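You operate a simulated robot arm through the tools that you are given. There is no shell and no other tool. Be economical: measure what you need, move in short steps, check, and stop when the job is done.

You run a simulated robot arm. Do the job below in one go: nothing can be reset, and whatever is moved stays where it is left.

## Task
Measure both blocks beside the trays; put the thin one in the red tray, the other in the blue tray.
Fine: gel the probe first and stand it back in its holder.

Only the result counts: the job must be done as asked and must still hold three seconds after the hand-in. Knocking over, shifting, dropping, spilling or breaking anything else fails it.

## Robot
A 7-joint arm with a two-finger parallel gripper, fixed in place. Base frame: the origin is at the foot of the arm, x ahead of it, y to its left, z up; the work surface is at about z = 880. Lengths are in mm, angles in rad, forces in N, time in s.
Its first joint turns from -2.897 to 2.897 rad. Payload 4.4 kg.
Tool frame: the origin (TCP) lies between the finger pads and is the grasp point; the fingertips stand 23 mm ahead of it; z points along the fingers, y is the line along which they close. Largest opening 94 mm; finger width 38, thickness 10; the body of the gripper, 54 by 96 mm, starts 39 mm behind the TCP.
Orientation is that of the tool frame in the base frame, as [roll, pitch, yaw] about the fixed x, y, z axes, in that order (R = Rz(yaw) Ry(pitch) Rx(roll)). With the fingers straight down and closing along the base's y, the tool's x points along the base's -x, its y along +y and its z along -z.

## Interface
- The arm moves only by the tool nudge_tool. Its argument "series" is a list of rows, each a list of 7 numbers: the shift along the tool's x, y, z in mm, then the turn, a rotation vector about the tool's x, y, z in rad, then the opening in per cent of the stroke, from 0 (shut) to 100 (fully open). In form: [[dx, dy, dz, ax, ay, az, hand], ...]. A call has 1 to 10 rows; each row is the pose to reach, as a shift and turn from the pose commanded when the call began, along the tool's axes at that moment. Rows are played at 5 a second. More than 50 mm and 0.15 rad between two rows, or a gripper value outside its range, and nothing of the call is played. Where a pose cannot be reached the arm comes as near as it can. A force on the tool above 40 N (or 10 N above the force at the start of the call, whichever is more), or a blocked arm, ends the call early, and 0.2 s more pass. The fingers move at their own pace (about 72 mm/s each) and stop on an object; they squeeze with about 30 N. The grip force told is the motor's: it shows also when the fingers shut on nothing. Time passes only in rows, and 0.2 s behind the last, so rows that repeat a pose let the fingers close. It gives the time, the measured TCP pose, the force on the tool (base axes), the opening and the grip force at its end, in the units of the frame above (readings bear some noise).
- Cameras (640 x 400 px; columns grow to the right, rows downward): "scene" is fixed at [401, -500, 1475.7]; the picture's right is [0.80, -0.59, 0.00], its down [-0.26, -0.35, -0.90] and it looks along [0.53, 0.72, -0.44] (base axes); focal length 363 px, centre (320, 200). "wrist" rides on the gripper at [-39, 0, -44] in the tool frame; the picture's right is [0.00, -1.00, 0.00], its down [0.97, 0.00, -0.24] and it looks along [0.24, 0.00, 0.97] (tool axes); focal length 218 px, centre (320, 200). There is no depth. A picture from a camera that has moved, and an enlarged one, comes with that camera's place and axes in the base frame and with its lens.
- snapshot(camera): a new picture of that camera. The clock stands still meanwhile.
- zoom(camera, box): a new picture of the part [left, top, right, bottom] of that camera's present view, enlarged. The clock stands still meanwhile.
- hand_in(): hands the job in; it is judged then, once.

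Work in short steps. Places have to be worked out from the pictures, the camera data and where the tool is seen: move nearer, look again, correct. Check each grasp and each placing, and mend what went wrong. You have 120 turns and 64 pictures in all, those below and enlarged ones among them. Open the gripper and draw the arm clear of the work before you hand the job in, unless the task says otherwise; then end with one line.

The tools are called after ">>>" as name(argument=value, ...) on one line, values as JSON. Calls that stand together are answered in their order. nudge_tool: Moves the arm, as the interface text tells. Its arguments: {"type":"object","properties":{"series":{"type":"array"}},"required":["series"]} The other tools are called the same way: snapshot (camera) takes a picture; zoom (camera, box) takes an enlarged picture of a part of a camera's view; hand_in () hands the job in.

At the start:

```text
time: 0.0
ee_pos: [642.7, 128.8, 1248.5]
tcp_rot: [-3.141, 0.0, -3.141]
ft_force: [-0.5, -0.8, -0.9]
opening: 93.9
gripper_force: 0.1
```

scene: 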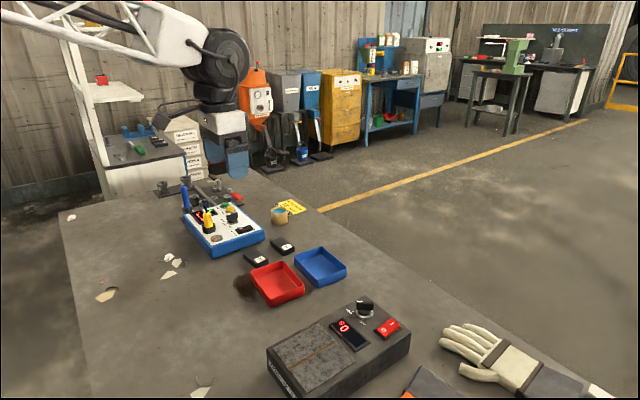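
wrist: 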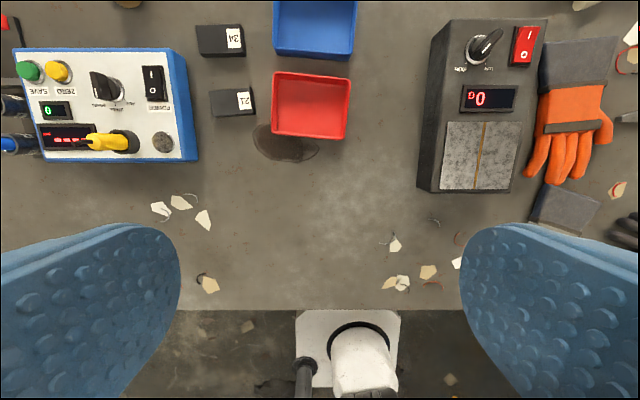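

The pictures show a gauge box with a yellow probe in a holder, two black blocks, two trays and a gel pot. I zoom in on them first.

>>> zoom(camera="scene", box=[160, 160, 360, 310])

>>> zoom(camera="wrist", box=[0, 0, 280, 180])

```text
2.67 times, centred on (260, 235) of scene
camera zoom: at [401.0, -500.0, 1475.7], right [0.8, -0.59, 0.0], down [-0.26, -0.35, -0.9], along [0.53, 0.72, -0.44], focal length 969 px, centre (480, 107)
```

zoom: 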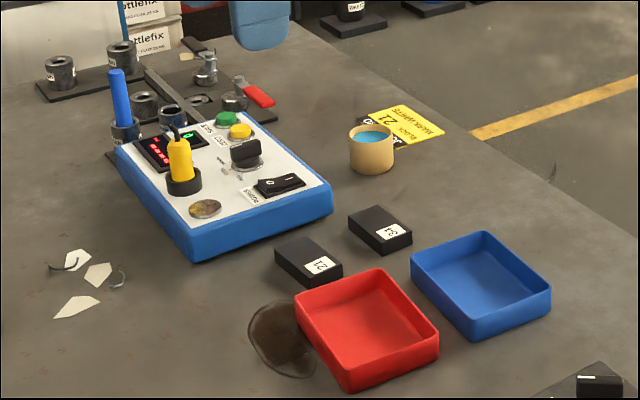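

```text
2.22 times, centred on (140, 90) of wrist
camera zoom: at [681.2, 129.6, 1291.4], right [0.0, -1.0, 0.0], down [-0.97, 0.0, 0.24], along [-0.24, 0.0, -0.97], focal length 485 px, centre (720, 444)
```

zoom: 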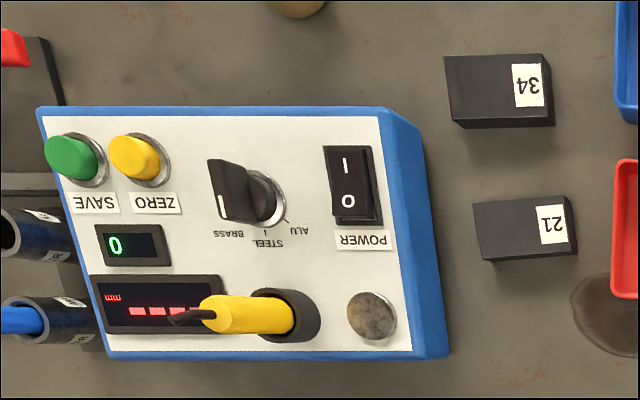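

The gauge has a material knob, ZERO, SAVE and POWER, and there is a card by the pot. I move over to look closer.

>>> nudge_tool(series=[[-15, 45, 0, 0, 0, 0, 100], [-30, 90, 0, 0, 0, 0, 100], [-45, 135, 0, 0, 0, 0, 100], [-60, 180, 0, 0, 0, 0, 100], [-75, 225, 0, 0, 0, 0, 100], [-80, 265, 0, 0, 0, 0, 100], [-80, 265, 0, 0, 0, 0, 100]])

>>> snapshot(camera="wrist")

>>> zoom(camera="scene", box=[250, 185, 330, 235])

```text
time: 1.6
ee_pos: [723.3, 394.9, 1246.8]
tcp_rot: [-3.14, 0.0, -3.141]
ft_force: [0.0, -1.3, 0.1]
opening: 93.8
gripper_force: 0.1
```

```text
59 pictures are left
camera wrist: at [762.1, 394.9, 1290.6], right [0.0, -1.0, 0.0], down [-0.97, 0.0, 0.24], along [-0.24, 0.0, -0.97], focal length 218 px, centre (320, 200)
```

wrist: 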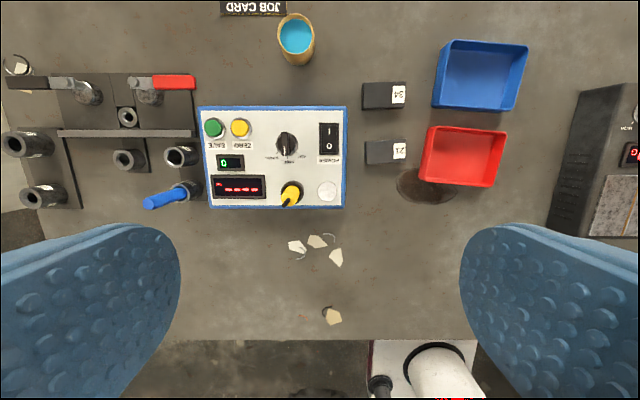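

```text
8.00 times, centred on (290, 210) of scene
camera zoom: at [401.0, -500.0, 1475.7], right [0.8, -0.59, 0.0], down [-0.26, -0.35, -0.9], along [0.53, 0.72, -0.44], focal length 2908 px, centre (560, 120)
```

zoom: 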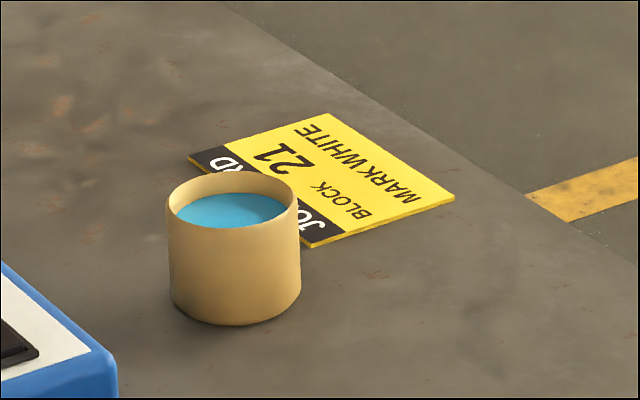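

The job card is not part of what I was asked to do, so I leave it. Next I look at the gauge face and the blocks in detail.

>>> zoom(camera="wrist", box=[190, 90, 360, 215])

>>> zoom(camera="scene", box=[240, 225, 304, 265])

>>> zoom(camera="scene", box=[180, 185, 276, 260])

```text
3.20 times, centred on (275, 152) of wrist
camera zoom: at [762.1, 394.9, 1290.6], right [0.0, -1.0, 0.0], down [-0.97, 0.0, 0.24], along [-0.24, 0.0, -0.97], focal length 698 px, centre (464, 352)
```

zoom: 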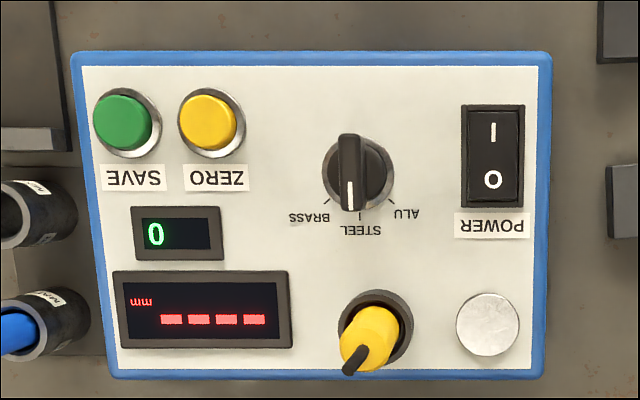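

```text
10.00 times, centred on (272, 245) of scene
camera zoom: at [401.0, -500.0, 1475.7], right [0.8, -0.59, 0.0], down [-0.26, -0.35, -0.9], along [0.53, 0.72, -0.44], focal length 3634 px, centre (800, -250)
```

zoom: 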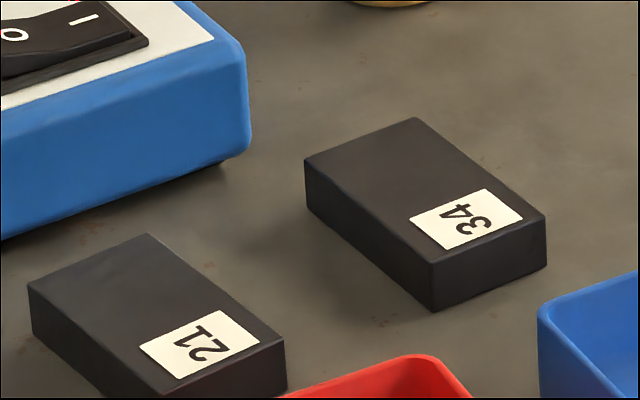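

```text
5.33 times, centred on (228, 222) of scene
camera zoom: at [401.0, -500.0, 1475.7], right [0.8, -0.59, 0.0], down [-0.26, -0.35, -0.9], along [0.53, 0.72, -0.44], focal length 1938 px, centre (811, 80)
```

zoom: 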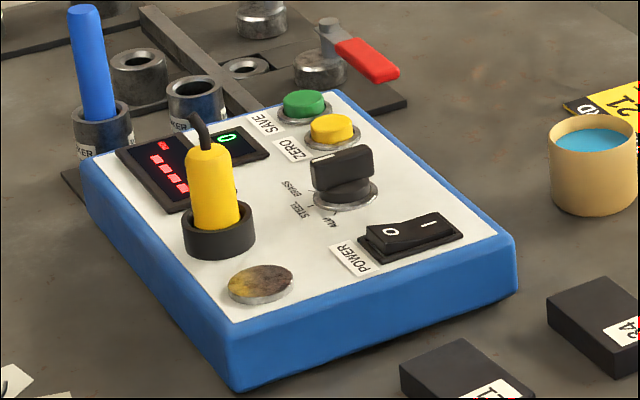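

The gauge is on (STEEL, mm, 0 saved). I put the probe holder near (685, 441), ring top z≈931, and the pot near (915, 426), about 1010 mm out, so I test my reach above the pot with the empty hand.

>>> nudge_tool(series=[[-30, 5, 35, 0, 0, 0, 60], [-60, 10, 70, 0, 0, 0, 60], [-90, 15, 105, 0, 0, 0, 60], [-120, 20, 140, 0, 0, 0, 60], [-150, 25, 175, 0, 0, 0, 60], [-180, 30, 210, 0, 0, 0, 60], [-192, 31, 227, 0, 0, 0, 60], [-192, 31, 227, 0, 0, 0, 60], [-192, 31, 227, 0, 0, 0, 60]])

>>> snapshot(camera="wrist")

>>> snapshot(camera="scene")

```text
time: 3.6
ee_pos: [916.1, 424.3, 1020.2]
tcp_rot: [3.14, 0.0, -3.142]
ft_force: [0.1, 0.6, -0.4]
opening: 56.4
gripper_force: 0.0
```

```text
54 pictures are left
camera wrist: at [953.8, 424.9, 1064.1], right [0.0, -1.0, 0.0], down [-0.97, 0.0, 0.24], along [-0.24, 0.0, -0.97], focal length 218 px, centre (320, 200)
```

wrist: 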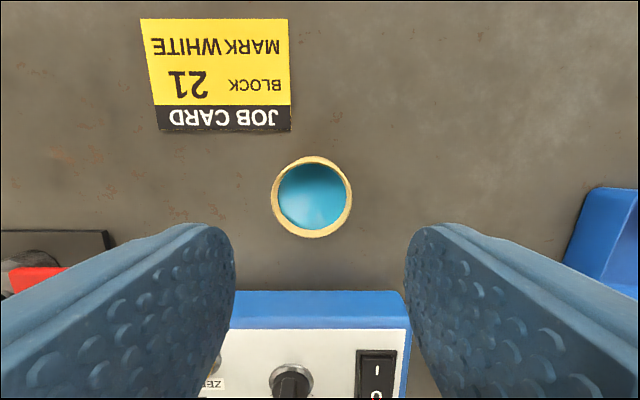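

```text
53 pictures are left
```

scene: 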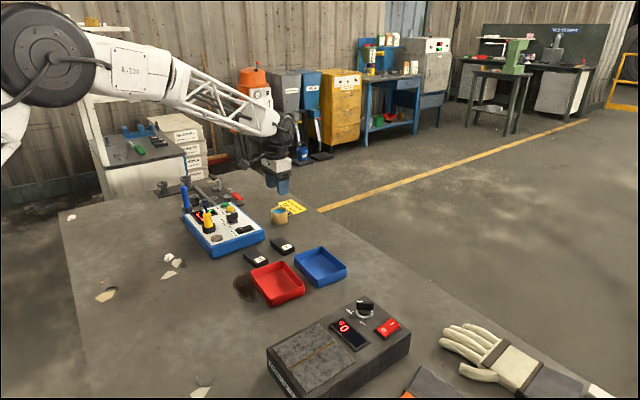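

It reaches there; the pot's centre is about (921, 430), rim z≈925. I check that it also reaches lower, with fingertips still above the rim.

>>> nudge_tool(series=[[-3, 2, 25, 0, 0, 0, 60], [-6, 4, 48, 0, 0, 0, 60], [-6, 4, 48, 0, 0, 0, 60]])

>>> snapshot(camera="wrist")

```text
time: 4.4
ee_pos: [922.8, 428.8, 973.2]
tcp_rot: [-3.141, 0.0, 3.141]
ft_force: [0.9, 0.0, 0.0]
opening: 56.3
gripper_force: 0.1
```

```text
52 pictures are left
camera wrist: at [960.4, 429.2, 1016.8], right [0.0, -1.0, 0.0], down [-0.97, 0.0, 0.24], along [-0.24, 0.0, -0.97], focal length 218 px, centre (320, 200)
```

wrist: 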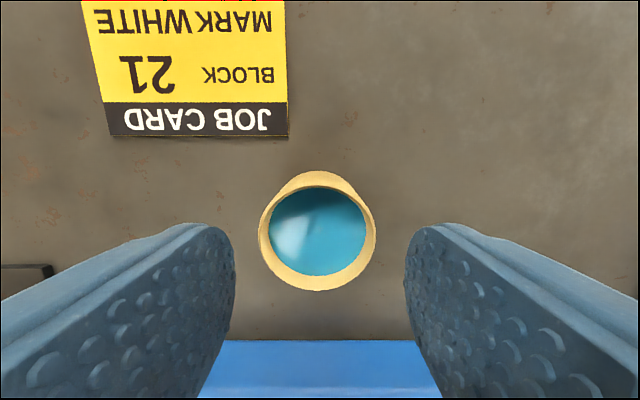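

Reach is fine. I refine the pot to (920, 430), rim z≈917, inner width about 45. Now I go up and over to the probe.

>>> nudge_tool(series=[[0, 0, -45, 0, 0, 0, 60], [0, 0, -90, 0, 0, 0, 60], [48, 2, -90, 0, 0, 0, 60], [96, 4, -90, 0, 0, 0, 60], [144, 6, -90, 0, 0, 0, 60], [192, 9, -90, 0, 0, 0, 60], [236, 11, -90, 0, 0, 0, 60], [236, 11, -90, 0, 0, 0, 60]])

>>> snapshot(camera="wrist")

```text
time: 6.2
ee_pos: [684.6, 440.0, 1060.5]
tcp_rot: [-3.141, 0.001, -3.141]
ft_force: [0.1, 0.4, 0.4]
opening: 56.5
gripper_force: 0.0
```

```text
51 pictures are left
camera wrist: at [722.1, 440.8, 1105.0], right [0.0, -1.0, 0.0], down [-0.97, 0.0, 0.24], along [-0.24, 0.0, -0.97], focal length 218 px, centre (320, 200)
```

wrist: 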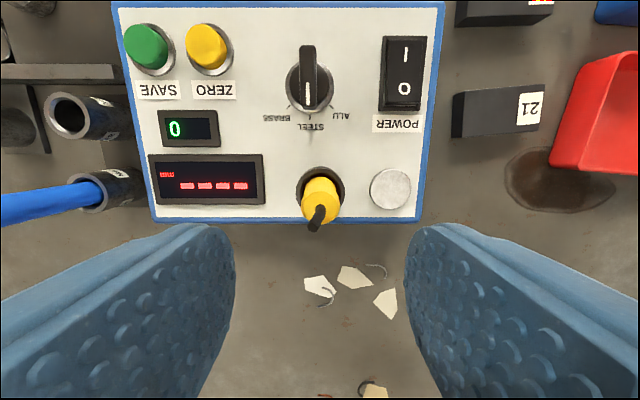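

The probe stands at about (689, 441), centred between the fingers. I go down around it to z≈970.

>>> nudge_tool(series=[[-4, 1, 30, 0, 0, 0, 60], [-4, 1, 60, 0, 0, 0, 60], [-4, 1, 90, 0, 0, 0, 60], [-4, 1, 90, 0, 0, 0, 60]])

>>> zoom(camera="scene", box=[160, 160, 272, 230])

>>> snapshot(camera="wrist")

```text
time: 7.2
ee_pos: [688.8, 440.9, 973.0]
tcp_rot: [3.141, 0.0, 3.141]
ft_force: [0.7, 0.4, 0.9]
opening: 56.2
gripper_force: 0.0
```

```text
5.71 times, centred on (216, 195) of scene
camera zoom: at [401.0, -500.0, 1475.7], right [0.8, -0.59, 0.0], down [-0.26, -0.35, -0.9], along [0.53, 0.72, -0.44], focal length 2077 px, centre (914, 229)
```

zoom: 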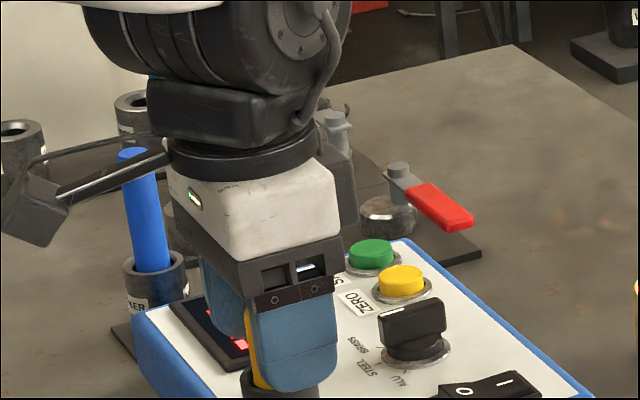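

```text
49 pictures are left
camera wrist: at [727.1, 441.9, 1016.9], right [0.0, -1.0, 0.0], down [-0.97, 0.0, 0.24], along [-0.24, 0.0, -0.97], focal length 218 px, centre (320, 200)
```

wrist: 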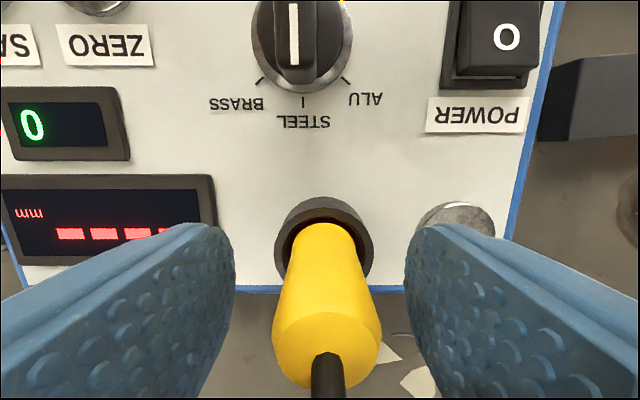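

The probe is centred and its top is at z≈981. I go down 4 mm more, then close on it.

>>> nudge_tool(series=[[1, -1, 4, 0, 0, 0, 60], [1, -1, 4, 0, 0, 0, 30], [1, -1, 4, 0, 0, 0, 0], [1, -1, 4, 0, 0, 0, 0], [1, -1, 4, 0, 0, 0, 0]])

```text
time: 8.4
ee_pos: [687.9, 440.5, 968.9]
tcp_rot: [3.141, 0.0, 3.141]
ft_force: [0.3, -0.5, -0.7]
opening: 23.3
gripper_force: 29.9
```

Gripped at 23 mm, so I lift straight up and look.

>>> nudge_tool(series=[[0, 0, -15, 0, 0, 0, 0], [0, 0, -35, 0, 0, 0, 0], [0, 0, -65, 0, 0, 0, 0], [0, 0, -100, 0, 0, 0, 0], [0, 0, -100, 0, 0, 0, 0]])

>>> zoom(camera="scene", box=[160, 130, 288, 210])

>>> snapshot(camera="wrist")

```text
time: 9.6
ee_pos: [688.5, 439.6, 1068.0]
tcp_rot: [3.14, 0.001, 3.141]
ft_force: [0.2, -0.4, -1.4]
opening: 23.3
gripper_force: 29.8
```

```text
5.00 times, centred on (224, 170) of scene
camera zoom: at [401.0, -500.0, 1475.7], right [0.8, -0.59, 0.0], down [-0.26, -0.35, -0.9], along [0.53, 0.72, -0.44], focal length 1817 px, centre (800, 350)
```

zoom: 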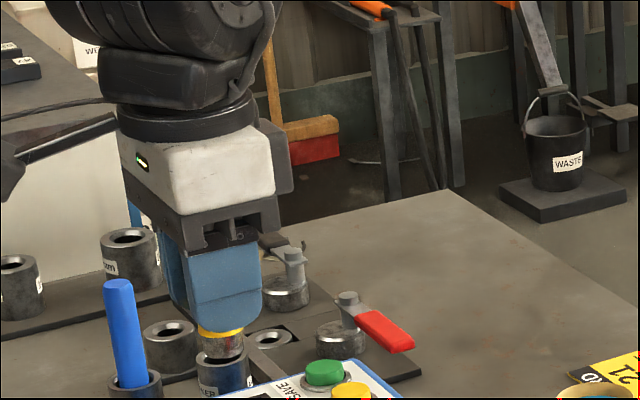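

```text
47 pictures are left
camera wrist: at [725.9, 439.7, 1112.7], right [0.0, -1.0, 0.0], down [-0.97, 0.0, 0.24], along [-0.24, 0.0, -0.97], focal length 218 px, centre (320, 200)
```

wrist: 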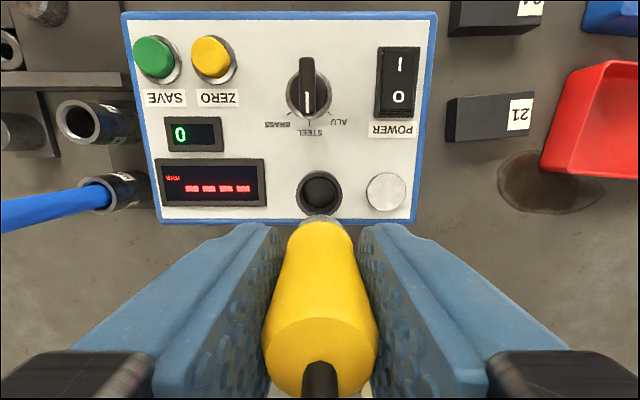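

The probe hangs upright with its tip about 46 mm below the TCP. I carry it over to the pot and look.

>>> nudge_tool(series=[[-46, -2, 0, 0, 0, 0, 0], [-92, -4, 0, 0, 0, 0, 0], [-138, -6, 0, 0, 0, 0, 0], [-184, -8, 0, 0, 0, 0, 0], [-232, -10, 0, 0, 0, 0, 0], [-232, -10, 40, 0, 0, 0, 0], [-232, -10, 75, 0, 0, 0, 0], [-232, -10, 75, 0, 0, 0, 0]])

>>> snapshot(camera="wrist")

>>> zoom(camera="scene", box=[230, 160, 326, 240])

```text
time: 11.4
ee_pos: [920.6, 430.3, 993.7]
tcp_rot: [3.141, -0.001, 3.14]
ft_force: [0.2, 0.1, -0.2]
opening: 23.3
gripper_force: 30.2
```

```text
46 pictures are left
camera wrist: at [959.5, 430.5, 1037.4], right [0.0, -1.0, 0.0], down [-0.97, 0.0, 0.24], along [-0.24, 0.0, -0.97], focal length 218 px, centre (320, 200)
```

wrist: 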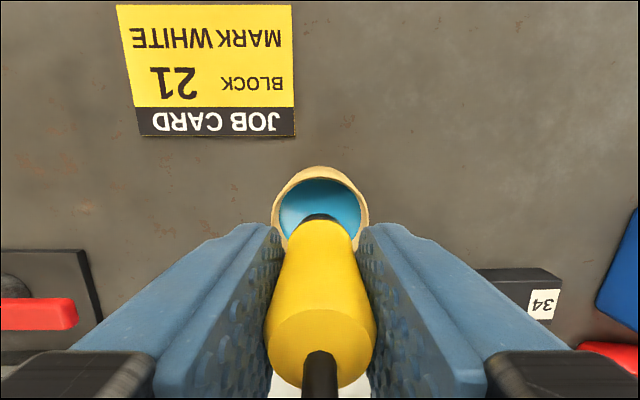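

```text
5.00 times, centred on (278, 200) of scene
camera zoom: at [401.0, -500.0, 1475.7], right [0.8, -0.59, 0.0], down [-0.26, -0.35, -0.9], along [0.53, 0.72, -0.44], focal length 1817 px, centre (530, 200)
```

zoom: 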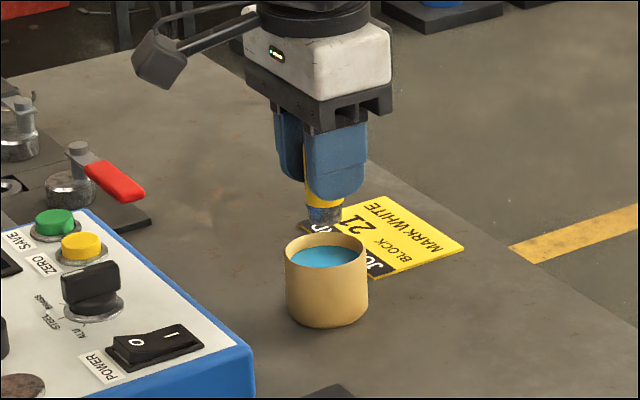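

The tip hangs above the pot's middle, about 18 mm over the rim, which puts the rim at z≈928. I lower it 37 mm so only the tip goes into the gel.

>>> nudge_tool(series=[[0, 0, 15, 0, 0, 0, 0], [0, 0, 28, 0, 0, 0, 0], [0, 0, 37, 0, 0, 0, 0], [0, 0, 37, 0, 0, 0, 0]])

>>> zoom(camera="scene", box=[262, 185, 310, 230])

>>> snapshot(camera="wrist")

```text
time: 12.4
ee_pos: [920.9, 429.6, 960.4]
tcp_rot: [3.139, 0.006, 3.141]
ft_force: [-0.8, -2.2, 33.4]
opening: 23.0
gripper_force: 29.8
```

```text
8.89 times, centred on (286, 208) of scene
camera zoom: at [401.0, -500.0, 1475.7], right [0.8, -0.59, 0.0], down [-0.26, -0.35, -0.9], along [0.53, 0.72, -0.44], focal length 3230 px, centre (622, 133)
```

zoom: 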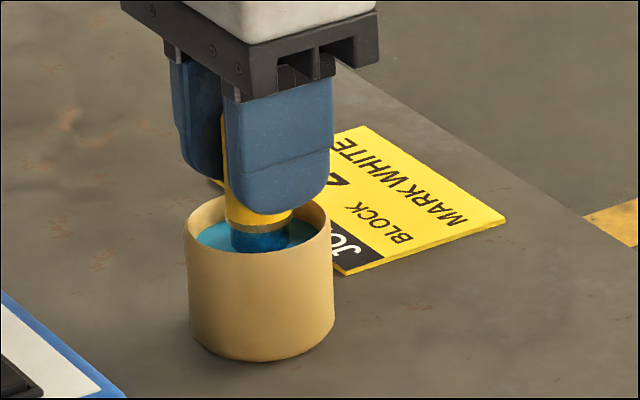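

```text
43 pictures are left
camera wrist: at [959.0, 431.3, 1005.3], right [0.0, -1.0, 0.0], down [-0.97, 0.0, 0.24], along [-0.24, 0.0, -0.97], focal length 218 px, centre (320, 200)
```

wrist: 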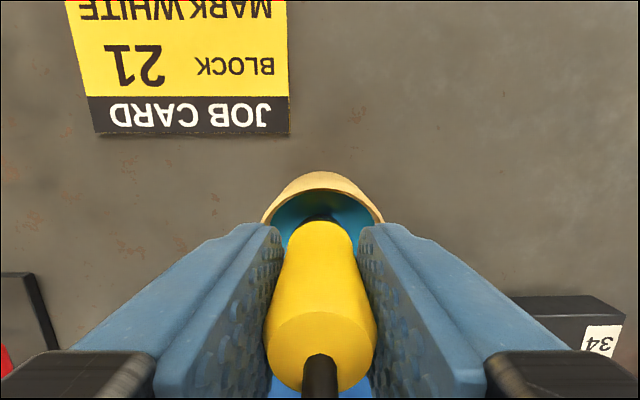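

It met the solid bottom of the gel at TCP z≈960 with 33 N, and the tip is in the gel. I lift straight out and check the pot and the tip.

>>> nudge_tool(series=[[0, 0, -15, 0, 0, 0, 0], [0, 0, -35, 0, 0, 0, 0], [0, 0, -75, 0, 0, 0, 0], [0, 0, -75, 0, 0, 0, 0]])

>>> zoom(camera="scene", box=[250, 160, 314, 225])

```text
time: 13.4
ee_pos: [919.8, 430.0, 1031.2]
tcp_rot: [-3.142, 0.0, 3.141]
ft_force: [-0.4, 0.5, -1.3]
opening: 23.1
gripper_force: 29.7
```

```text
6.15 times, centred on (282, 192) of scene
camera zoom: at [401.0, -500.0, 1475.7], right [0.8, -0.59, 0.0], down [-0.26, -0.35, -0.9], along [0.53, 0.72, -0.44], focal length 2236 px, centre (554, 246)
```

zoom: 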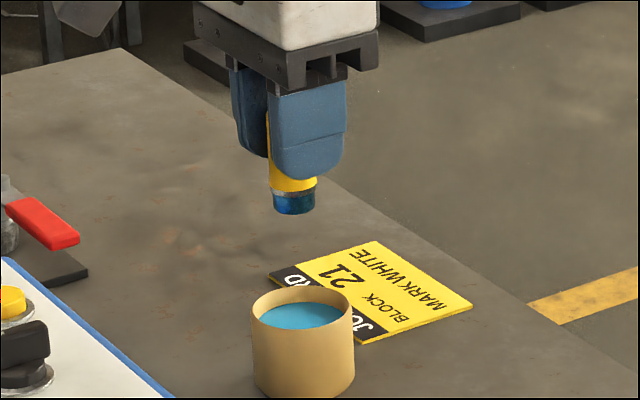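

The tip is coated blue and the pot has not moved. Now I go over block 34, near (845, 297).

>>> nudge_tool(series=[[20, -40, -10, 0, 0, 0, 0], [45, -80, -10, 0, 0, 0, 0], [75, -120, -10, 0, 0, 0, 0], [75, -132, 10, 0, 0, 0, 0], [75, -132, 10, 0, 0, 0, 0]])

>>> snapshot(camera="wrist")

>>> zoom(camera="scene", box=[230, 180, 326, 260])

```text
time: 14.6
ee_pos: [844.2, 298.0, 1020.8]
tcp_rot: [-3.141, 0.0, 3.141]
ft_force: [0.4, 0.5, -0.6]
opening: 23.2
gripper_force: 29.9
```

```text
41 pictures are left
camera wrist: at [881.9, 297.9, 1064.9], right [0.0, -1.0, 0.0], down [-0.97, 0.0, 0.24], along [-0.24, 0.0, -0.97], focal length 218 px, centre (320, 200)
```

wrist: 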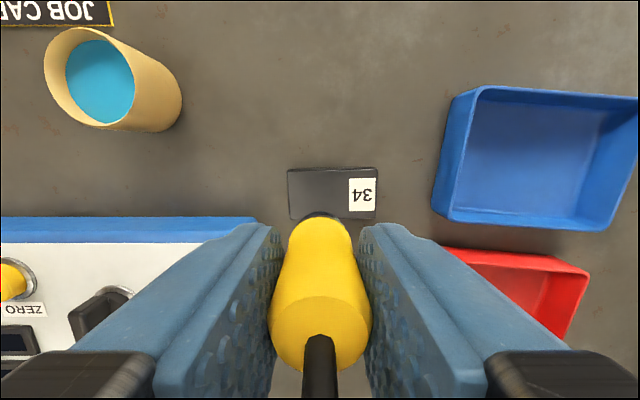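

```text
5.00 times, centred on (278, 220) of scene
camera zoom: at [401.0, -500.0, 1475.7], right [0.8, -0.59, 0.0], down [-0.26, -0.35, -0.9], along [0.53, 0.72, -0.44], focal length 1817 px, centre (530, 100)
```

zoom: 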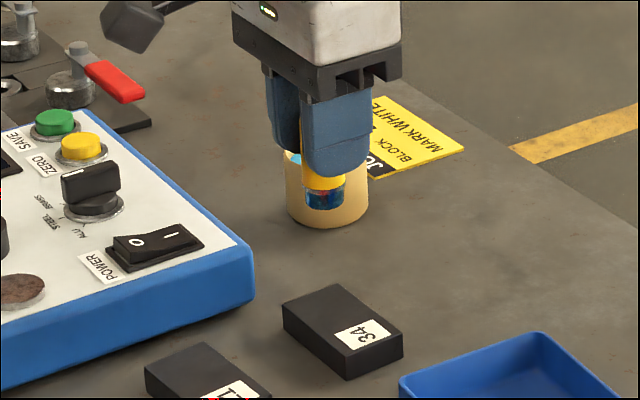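

Block 34 has its centre near (845, 288), top z≈898, and the probe is above the part without the label. I lower it gently towards contact.

>>> nudge_tool(series=[[0, 0, 30, 0, 0, 0, 0], [0, 0, 55, 0, 0, 0, 0], [0, 0, 65, 0, 0, 0, 0], [0, 0, 70, 0, 0, 0, 0], [0, 0, 73, 0, 0, 0, 0]])

>>> zoom(camera="scene", box=[180, 200, 308, 280])

```text
time: 15.8
ee_pos: [845.5, 298.7, 947.9]
tcp_rot: [3.141, 0.003, 3.141]
ft_force: [-0.3, 1.6, 6.9]
opening: 23.1
gripper_force: 29.5
```

```text
5.00 times, centred on (244, 240) of scene
camera zoom: at [401.0, -500.0, 1475.7], right [0.8, -0.59, 0.0], down [-0.26, -0.35, -0.9], along [0.53, 0.72, -0.44], focal length 1817 px, centre (700, 0)
```

zoom: 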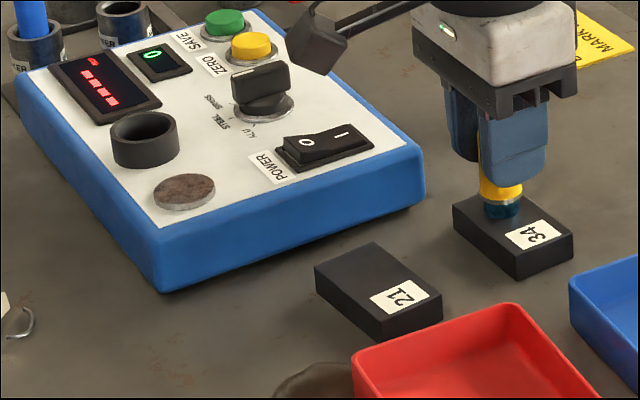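

There is 7 N of contact but the display still shows dashes. I press slightly more and hold.

>>> nudge_tool(series=[[0, 0, 1, 0, 0, 0, 0], [0, 0, 1, 0, 0, 0, 0], [0, 0, 1, 0, 0, 0, 0], [0, 0, 1, 0, 0, 0, 0], [0, 0, 1, 0, 0, 0, 0]])

>>> zoom(camera="scene", box=[180, 200, 244, 240])

```text
time: 17.0
ee_pos: [843.4, 298.4, 947.0]
tcp_rot: [-3.141, 0.0, 3.141]
ft_force: [-0.1, -1.6, 3.9]
opening: 23.0
gripper_force: 29.8
```

```text
10.00 times, centred on (212, 220) of scene
camera zoom: at [401.0, -500.0, 1475.7], right [0.8, -0.59, 0.0], down [-0.26, -0.35, -0.9], along [0.53, 0.72, -0.44], focal length 3634 px, centre (1400, 0)
```

zoom: 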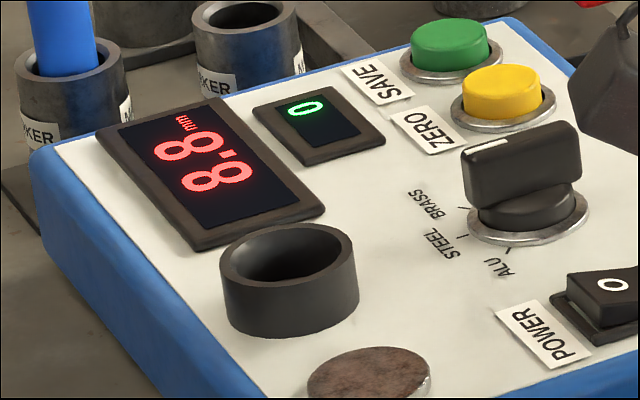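

Block 34 reads 8.8 mm. I lift and move over block 21.

>>> nudge_tool(series=[[0, 0, -30, 0, 0, 0, 0], [0, 0, -60, 0, 0, 0, 0], [45, -5, -65, 0, 0, 0, 0], [92, -9, -65, 0, 0, 0, 0], [92, -9, -65, 0, 0, 0, 0]])

>>> snapshot(camera="wrist")

>>> zoom(camera="scene", box=[180, 190, 308, 270])

```text
time: 18.2
ee_pos: [751.9, 288.8, 1010.9]
tcp_rot: [3.141, 0.0, 3.14]
ft_force: [-0.2, -0.7, -0.5]
opening: 23.1
gripper_force: 29.6
```

```text
37 pictures are left
camera wrist: at [789.6, 289.4, 1055.7], right [0.0, -1.0, 0.0], down [-0.97, 0.0, 0.24], along [-0.24, 0.0, -0.97], focal length 218 px, centre (320, 200)
```

wrist: 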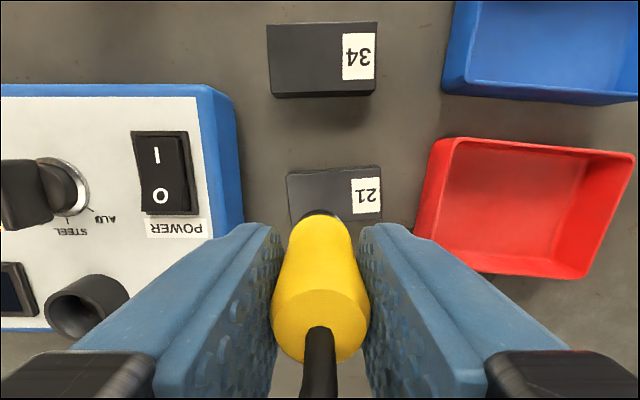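

```text
5.00 times, centred on (244, 230) of scene
camera zoom: at [401.0, -500.0, 1475.7], right [0.8, -0.59, 0.0], down [-0.26, -0.35, -0.9], along [0.53, 0.72, -0.44], focal length 1817 px, centre (700, 50)
```

zoom: 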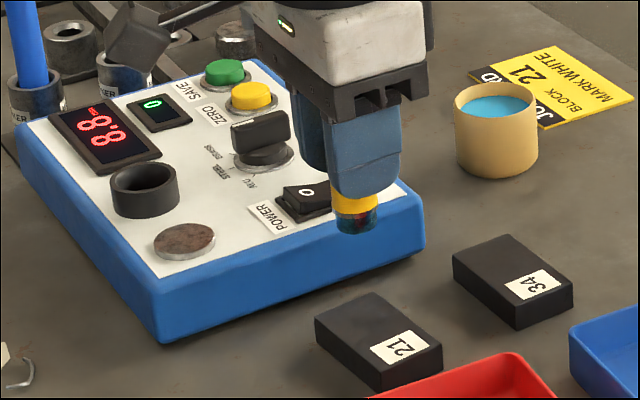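

Block 21's centre is near (753, 278), slightly turned, and the probe is above its unlabelled part. The display keeps 8.8, and I lower onto the block.

>>> nudge_tool(series=[[0, 0, 30, 0, 0, 0, 0], [0, 0, 50, 0, 0, 0, 0], [0, 0, 58, 0, 0, 0, 0], [0, 0, 62, 0, 0, 0, 0], [0, 0, 65, 0, 0, 0, 0], [0, 0, 65, 0, 0, 0, 0], [0, 0, 65, 0, 0, 0, 0], [0, 0, 65, 0, 0, 0, 0]])

>>> zoom(camera="scene", box=[180, 200, 276, 260])

```text
time: 20.0
ee_pos: [753.4, 289.9, 946.8]
tcp_rot: [3.14, 0.0, 3.14]
ft_force: [3.3, 3.9, 15.2]
opening: 23.4
gripper_force: 30.0
```

```text
6.67 times, centred on (228, 230) of scene
camera zoom: at [401.0, -500.0, 1475.7], right [0.8, -0.59, 0.0], down [-0.26, -0.35, -0.9], along [0.53, 0.72, -0.44], focal length 2423 px, centre (933, 0)
```

zoom: 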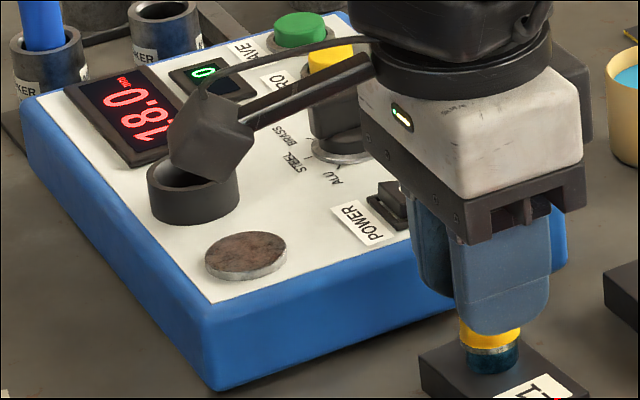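

Block 21 reads 18.0 mm, so 34 is the thin one (red tray) and 21 goes to blue. I lift and carry the probe back above the holder.

>>> nudge_tool(series=[[0, 0, -40, 0, 0, 0, 0], [0, 0, -80, 0, 0, 0, 0], [0, 0, -110, 0, 0, 0, 0], [20, 45, -110, 0, 0, 0, 0], [40, 90, -110, 0, 0, 0, 0], [60, 133, -110, 0, 0, 0, 0], [64, 152, -110, 0, 0, 0, 0], [64, 152, -110, 0, 0, 0, 0], [64, 152, -110, 0, 0, 0, 0]])

>>> snapshot(camera="wrist")

```text
time: 22.0
ee_pos: [687.2, 439.9, 1055.3]
tcp_rot: [-3.141, -0.001, 3.142]
ft_force: [-0.9, 0.0, -0.6]
opening: 23.2
gripper_force: 30.0
```

```text
34 pictures are left
camera wrist: at [724.9, 441.4, 1099.1], right [0.0, -1.0, 0.0], down [-0.97, 0.0, 0.24], along [-0.24, 0.0, -0.97], focal length 218 px, centre (320, 200)
```

wrist: 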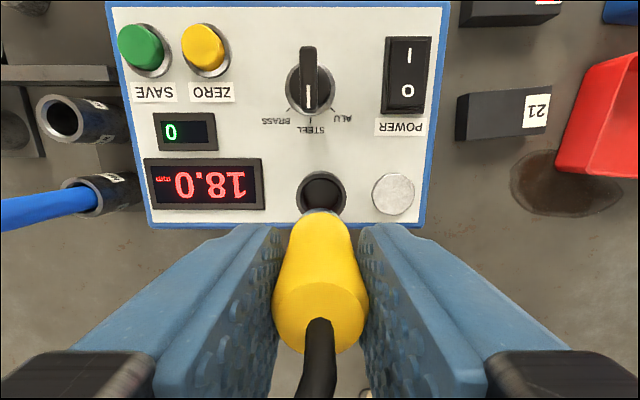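

The probe's top sits higher in this picture than when I first gripped it, so it may have tipped a little in the fingers. I check from the scene camera.

>>> zoom(camera="scene", box=[180, 155, 244, 195])

>>> zoom(camera="wrist", box=[240, 160, 400, 400])

```text
10.00 times, centred on (212, 175) of scene
camera zoom: at [401.0, -500.0, 1475.7], right [0.8, -0.59, 0.0], down [-0.26, -0.35, -0.9], along [0.53, 0.72, -0.44], focal length 3634 px, centre (1400, 450)
```

zoom: 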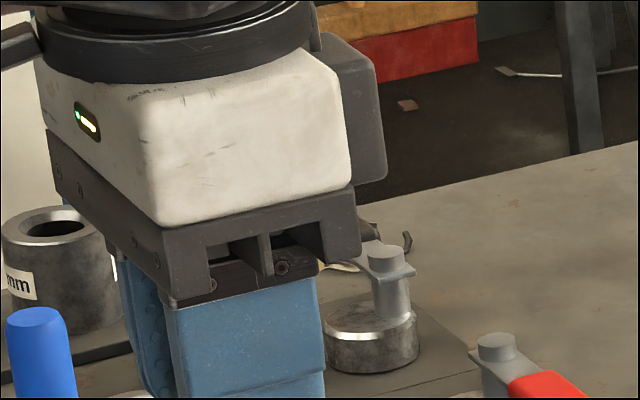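

```text
1.67 times, centred on (320, 280) of wrist
camera zoom: at [724.9, 441.4, 1099.1], right [0.0, -1.0, 0.0], down [-0.97, 0.0, 0.24], along [-0.24, 0.0, -0.97], focal length 364 px, centre (320, 67)
```

zoom: 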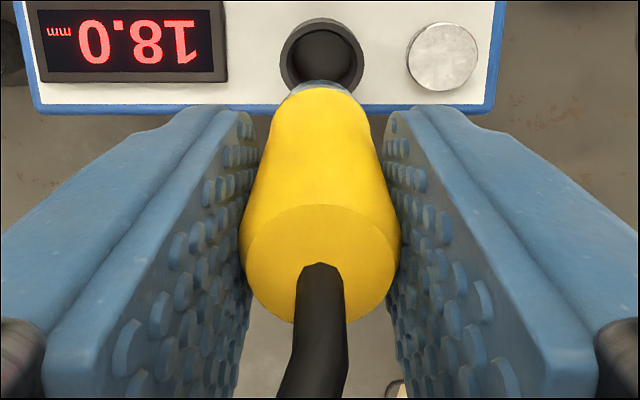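

>>> zoom(camera="scene", box=[178, 175, 242, 225])

```text
8.00 times, centred on (210, 200) of scene
camera zoom: at [401.0, -500.0, 1475.7], right [0.8, -0.59, 0.0], down [-0.26, -0.35, -0.9], along [0.53, 0.72, -0.44], focal length 2908 px, centre (1200, 200)
```

zoom: 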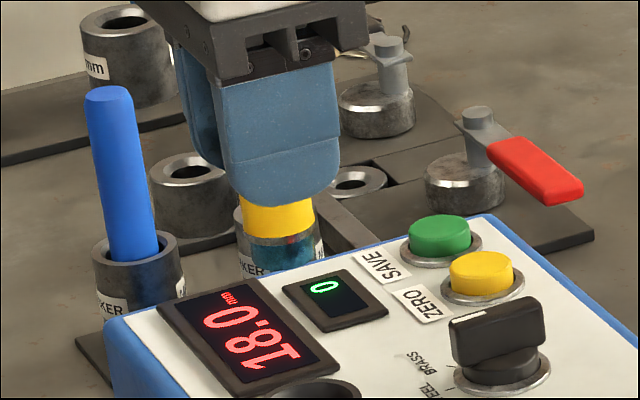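

The probe has slid roughly 3–4 mm and shifted about 3 mm towards +x in the pads, with only a slight tilt. I shift 2 mm back to compensate and hover the tip just above the socket to check.

>>> nudge_tool(series=[[2, 0, 25, 0, 0, 0, 0], [2, 0, 50, 0, 0, 0, 0], [2, 0, 63, 0, 0, 0, 0], [2, 0, 63, 0, 0, 0, 0]])

>>> zoom(camera="scene", box=[180, 190, 244, 230])

>>> zoom(camera="wrist", box=[240, 160, 400, 260])

```text
time: 23.0
ee_pos: [686.7, 441.4, 992.4]
tcp_rot: [-3.141, -0.001, -3.141]
ft_force: [-0.6, -0.2, -1.2]
opening: 22.9
gripper_force: 29.8
```

```text
10.00 times, centred on (212, 210) of scene
camera zoom: at [401.0, -500.0, 1475.7], right [0.8, -0.59, 0.0], down [-0.26, -0.35, -0.9], along [0.53, 0.72, -0.44], focal length 3634 px, centre (1400, 100)
```

zoom: 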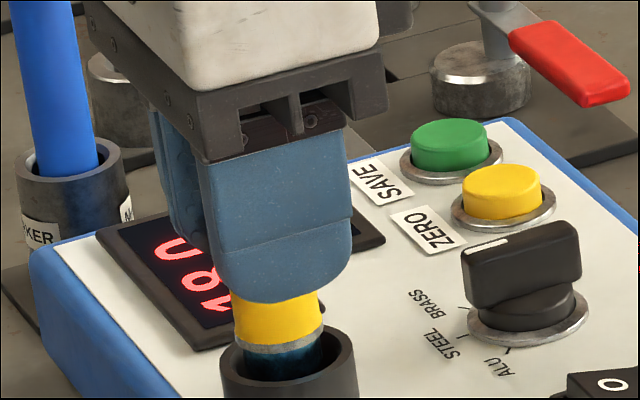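

```text
4.00 times, centred on (320, 210) of wrist
camera zoom: at [724.7, 441.4, 1037.4], right [0.0, -1.0, 0.0], down [-0.97, 0.0, 0.24], along [-0.24, 0.0, -0.97], focal length 873 px, centre (320, 160)
```

zoom: 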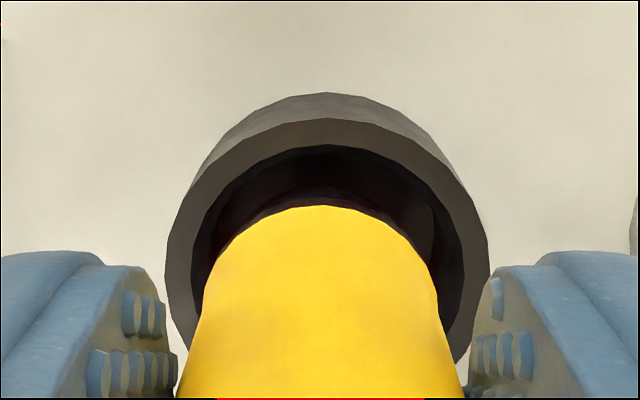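

The tip is about 1 mm too far in +y and about 1.5 mm short in x. I correct that and lower gently into the socket.

>>> nudge_tool(series=[[-1.5, -1, 0, 0, 0, 0, 0], [-1.5, -1, 4, 0, 0, 0, 0], [-1.5, -1, 8, 0, 0, 0, 0], [-1.5, -1, 11, 0, 0, 0, 0], [-1.5, -1, 11, 0, 0, 0, 0]])

>>> zoom(camera="scene", box=[180, 200, 244, 240])

```text
time: 24.2
ee_pos: [688.7, 441.1, 983.0]
tcp_rot: [-3.141, 0.0, -3.141]
ft_force: [0.1, 0.2, -0.8]
opening: 22.9
gripper_force: 30.0
```

```text
10.00 times, centred on (212, 220) of scene
camera zoom: at [401.0, -500.0, 1475.7], right [0.8, -0.59, 0.0], down [-0.26, -0.35, -0.9], along [0.53, 0.72, -0.44], focal length 3634 px, centre (1400, 0)
```

zoom: 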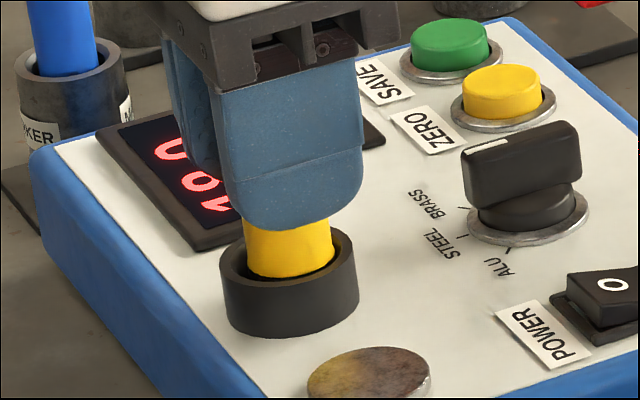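

It is inside the ring with no force. I keep going down in small steps until it touches.

>>> nudge_tool(series=[[0, 0, 3, 0, 0, 0, 0], [0, 0, 5, 0, 0, 0, 0], [0, 0, 7, 0, 0, 0, 0], [0, 0, 7, 0, 0, 0, 0]])

```text
time: 25.2
ee_pos: [688.6, 439.7, 976.3]
tcp_rot: [-3.141, -0.002, 3.14]
ft_force: [2.6, -3.2, 16.6]
opening: 23.2
gripper_force: 30.1
```

It is seated with 17 N of contact. I ease up 1 mm and then open the fingers.

>>> nudge_tool(series=[[0, 0, -1, 0, 0, 0, 0], [0, 0, -1, 0, 0, 0, 30], [0, 0, -1, 0, 0, 0, 45], [0, 0, -1, 0, 0, 0, 60], [0, 0, -1, 0, 0, 0, 60]])

>>> snapshot(camera="wrist")

>>> zoom(camera="scene", box=[180, 200, 244, 240])

```text
time: 26.4
ee_pos: [688.6, 440.4, 977.3]
tcp_rot: [3.141, 0.0, 3.141]
ft_force: [-0.3, 0.5, -0.3]
opening: 56.8
gripper_force: 0.2
```

```text
27 pictures are left
camera wrist: at [726.3, 440.9, 1021.2], right [0.0, -1.0, 0.0], down [-0.97, 0.0, 0.24], along [-0.24, 0.0, -0.97], focal length 218 px, centre (320, 200)
```

wrist: 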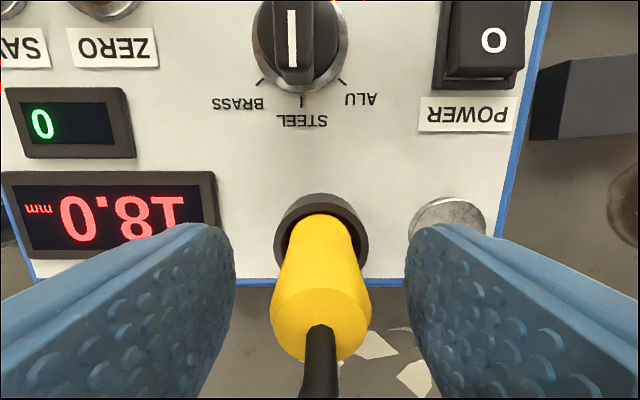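

```text
10.00 times, centred on (212, 220) of scene
camera zoom: at [401.0, -500.0, 1475.7], right [0.8, -0.59, 0.0], down [-0.26, -0.35, -0.9], along [0.53, 0.72, -0.44], focal length 3634 px, centre (1400, 0)
```

zoom: 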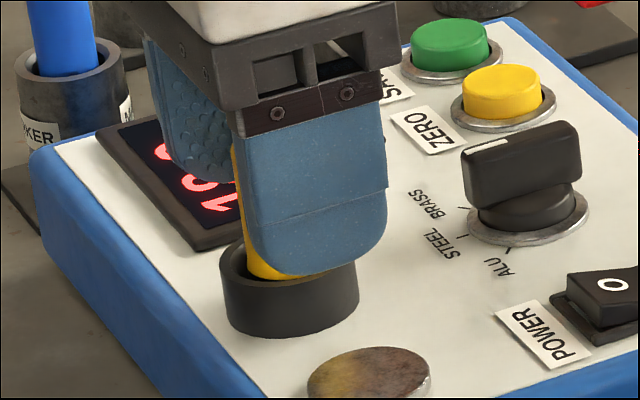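

The probe stands in its holder. I lift straight up and move over towards the blocks.

>>> nudge_tool(series=[[0, 0, -40, 0, 0, 0, 60], [0, 0, -80, 0, 0, 0, 60], [0, 0, -115, 0, 0, 0, 60], [-30, -38, -115, 0, 0, 0, 70], [-60, -76, -115, 0, 0, 0, 75], [-90, -114, -115, 0, 0, 0, 75], [-120, -150, -115, 0, 0, 0, 75], [-157, -152, -115, 0, 0, 0, 75], [-157, -152, -115, 0, 0, 0, 75]])

>>> zoom(camera="scene", box=[180, 175, 276, 250])

>>> nudge_tool(series=[[0, 0, 0, 0, 0, 0.14, 75], [0, 0, 0, 0, 0, 0.28, 75], [0, 0, 0, 0, 0, 0.42, 75], [0, 0, 0, 0, 0, 0.56, 75], [0, 0, 0, 0, 0, 0.7, 75], [0, 0, 0, 0, 0, 0.785, 75]])

```text
time: 28.4
ee_pos: [848.8, 288.4, 1094.1]
tcp_rot: [-3.141, -0.001, -3.141]
ft_force: [-0.8, 0.3, 0.1]
opening: 70.5
gripper_force: 0.1
```

```text
5.33 times, centred on (228, 212) of scene
camera zoom: at [401.0, -500.0, 1475.7], right [0.8, -0.59, 0.0], down [-0.26, -0.35, -0.9], along [0.53, 0.72, -0.44], focal length 1938 px, centre (811, 133)
```

zoom: 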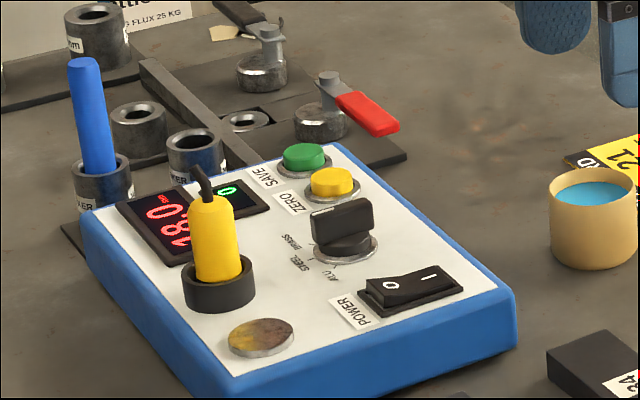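

```text
time: 29.8
ee_pos: [845.9, 289.1, 1092.5]
tcp_rot: [3.141, 0.0, 2.355]
ft_force: [-0.7, 0.1, -1.3]
opening: 70.5
gripper_force: 0.2
```

The probe stands upright in its holder and the rotation is being followed. I finish the quarter turn and look.

>>> nudge_tool(series=[[0, 0, 0, 0, 0, 0.14, 75], [0, 0, 0, 0, 0, 0.28, 75], [0, 0, 0, 0, 0, 0.42, 75], [0, 0, 0, 0, 0, 0.56, 75], [0, 0, 0, 0, 0, 0.7, 75], [0, 0, 0, 0, 0, 0.786, 75], [0, 0, 0, 0, 0, 0.786, 75]])

>>> snapshot(camera="wrist")

```text
time: 31.4
ee_pos: [845.0, 287.9, 1091.9]
tcp_rot: [-3.141, -0.001, 1.569]
ft_force: [0.5, 0.1, 0.2]
opening: 70.6
gripper_force: 0.1
```

```text
24 pictures are left
camera wrist: at [843.9, 249.7, 1136.2], right [-1.0, 0.0, 0.0], down [0.0, 0.97, 0.24], along [0.0, 0.24, -0.97], focal length 218 px, centre (320, 200)
```

wrist: 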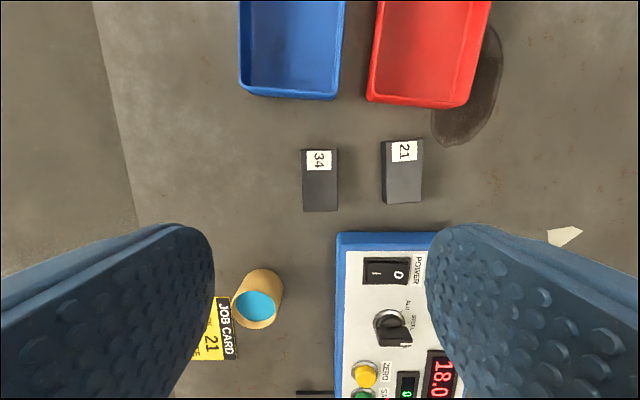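

Block 34 is at (844, 286), about 38 mm wide and square to the fingers. I go down to just above the table.

>>> nudge_tool(series=[[-1, -1, 45, 0, 0, 0, 75], [-1, -1, 90, 0, 0, 0, 75], [-1, -1, 135, 0, 0, 0, 75], [-1, -1, 165, 0, 0, 0, 75], [-1, -1, 183, 0, 0, 0, 75], [-1, -1, 183, 0, 0, 0, 75]])

>>> snapshot(camera="wrist")

```text
time: 32.8
ee_pos: [846.0, 286.8, 909.1]
tcp_rot: [3.141, 0.0, 1.571]
ft_force: [-0.1, 0.1, -0.2]
opening: 70.3
gripper_force: 0.1
```

```text
23 pictures are left
camera wrist: at [845.1, 248.4, 954.0], right [-1.0, 0.0, 0.0], down [0.0, 0.97, 0.24], along [0.0, 0.24, -0.97], focal length 218 px, centre (320, 200)
```

wrist: 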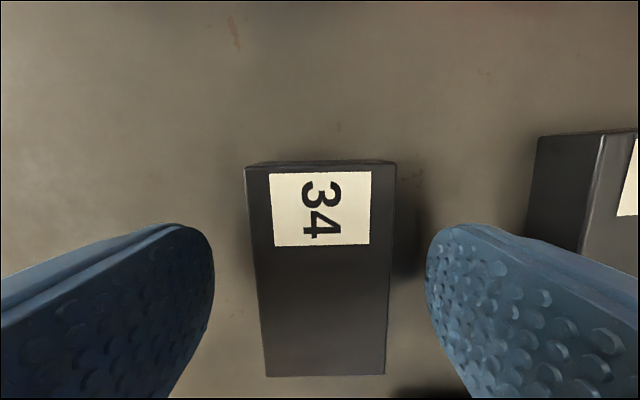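

The block is centred between the fingers, so I close.

>>> nudge_tool(series=[[0, 0, 1, 0, 0, 0, 50], [0, 0, 1, 0, 0, 0, 30], [0, 0, 1, 0, 0, 0, 0], [0, 0, 1, 0, 0, 0, 0], [0, 0, 1, 0, 0, 0, 0]])

>>> nudge_tool(series=[[0, 0, -30, 0, 0, 0, 0], [0, 0, -70, 0, 0, 0, 0], [0, 0, -110, 0, 0, 0, 0], [0, 0, -110, 0, 0, 0, 0]])

>>> snapshot(camera="wrist")

>>> snapshot(camera="scene")

```text
time: 34.0
ee_pos: [845.4, 287.9, 910.0]
tcp_rot: [3.141, 0.001, 1.57]
ft_force: [-1.9, 0.5, 0.9]
opening: 39.7
gripper_force: 30.3
```

```text
time: 35.0
ee_pos: [843.9, 288.3, 1017.4]
tcp_rot: [3.141, -0.001, 1.571]
ft_force: [-0.8, -0.3, 0.4]
opening: 0.2
gripper_force: 29.8
```

```text
22 pictures are left
camera wrist: at [843.3, 249.7, 1061.8], right [-1.0, 0.0, 0.0], down [0.0, 0.97, 0.24], along [0.0, 0.24, -0.97], focal length 218 px, centre (320, 200)
```

wrist: 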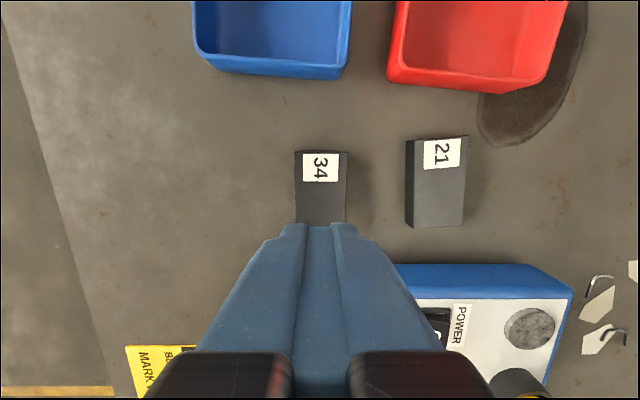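

```text
21 pictures are left
```

scene: 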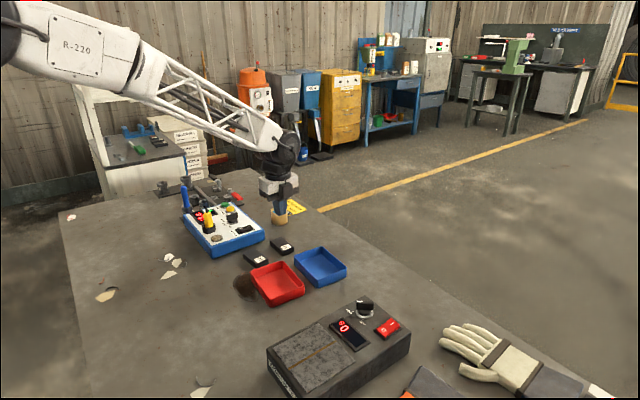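

The block slipped out because the grip was too high, but it stayed in place. I reopen and grip deeper, with fingertips about 2 mm above the table.

>>> nudge_tool(series=[[0, 0, 0, 0, 0, 0, 75], [0, 0, 0, 0, 0, 0, 75], [0, 0, 45, 0, 0, 0, 75], [0, 0, 85, 0, 0, 0, 75], [0, 0, 106, 0, 0, 0, 75], [0, 0, 111, 0, 0, 0, 75], [0, 0, 114, 0, 0, 0, 75]])

>>> snapshot(camera="wrist")

```text
time: 36.6
ee_pos: [844.0, 286.6, 903.8]
tcp_rot: [-3.141, 0.0, 1.57]
ft_force: [-0.3, 0.0, -0.4]
opening: 70.7
gripper_force: 0.1
```

```text
20 pictures are left
camera wrist: at [843.4, 248.3, 948.2], right [-1.0, 0.0, 0.0], down [0.0, 0.97, 0.24], along [0.0, 0.24, -0.97], focal length 218 px, centre (320, 200)
```

wrist: 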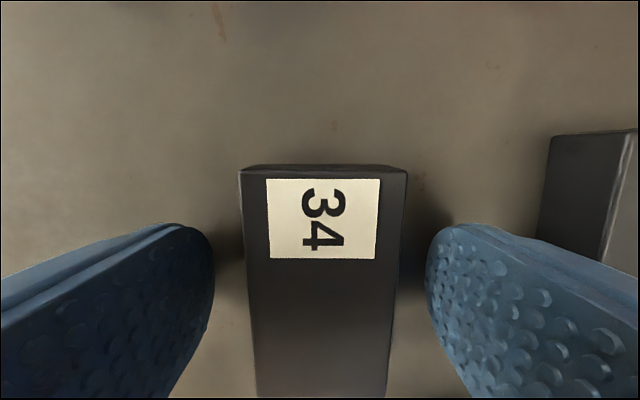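

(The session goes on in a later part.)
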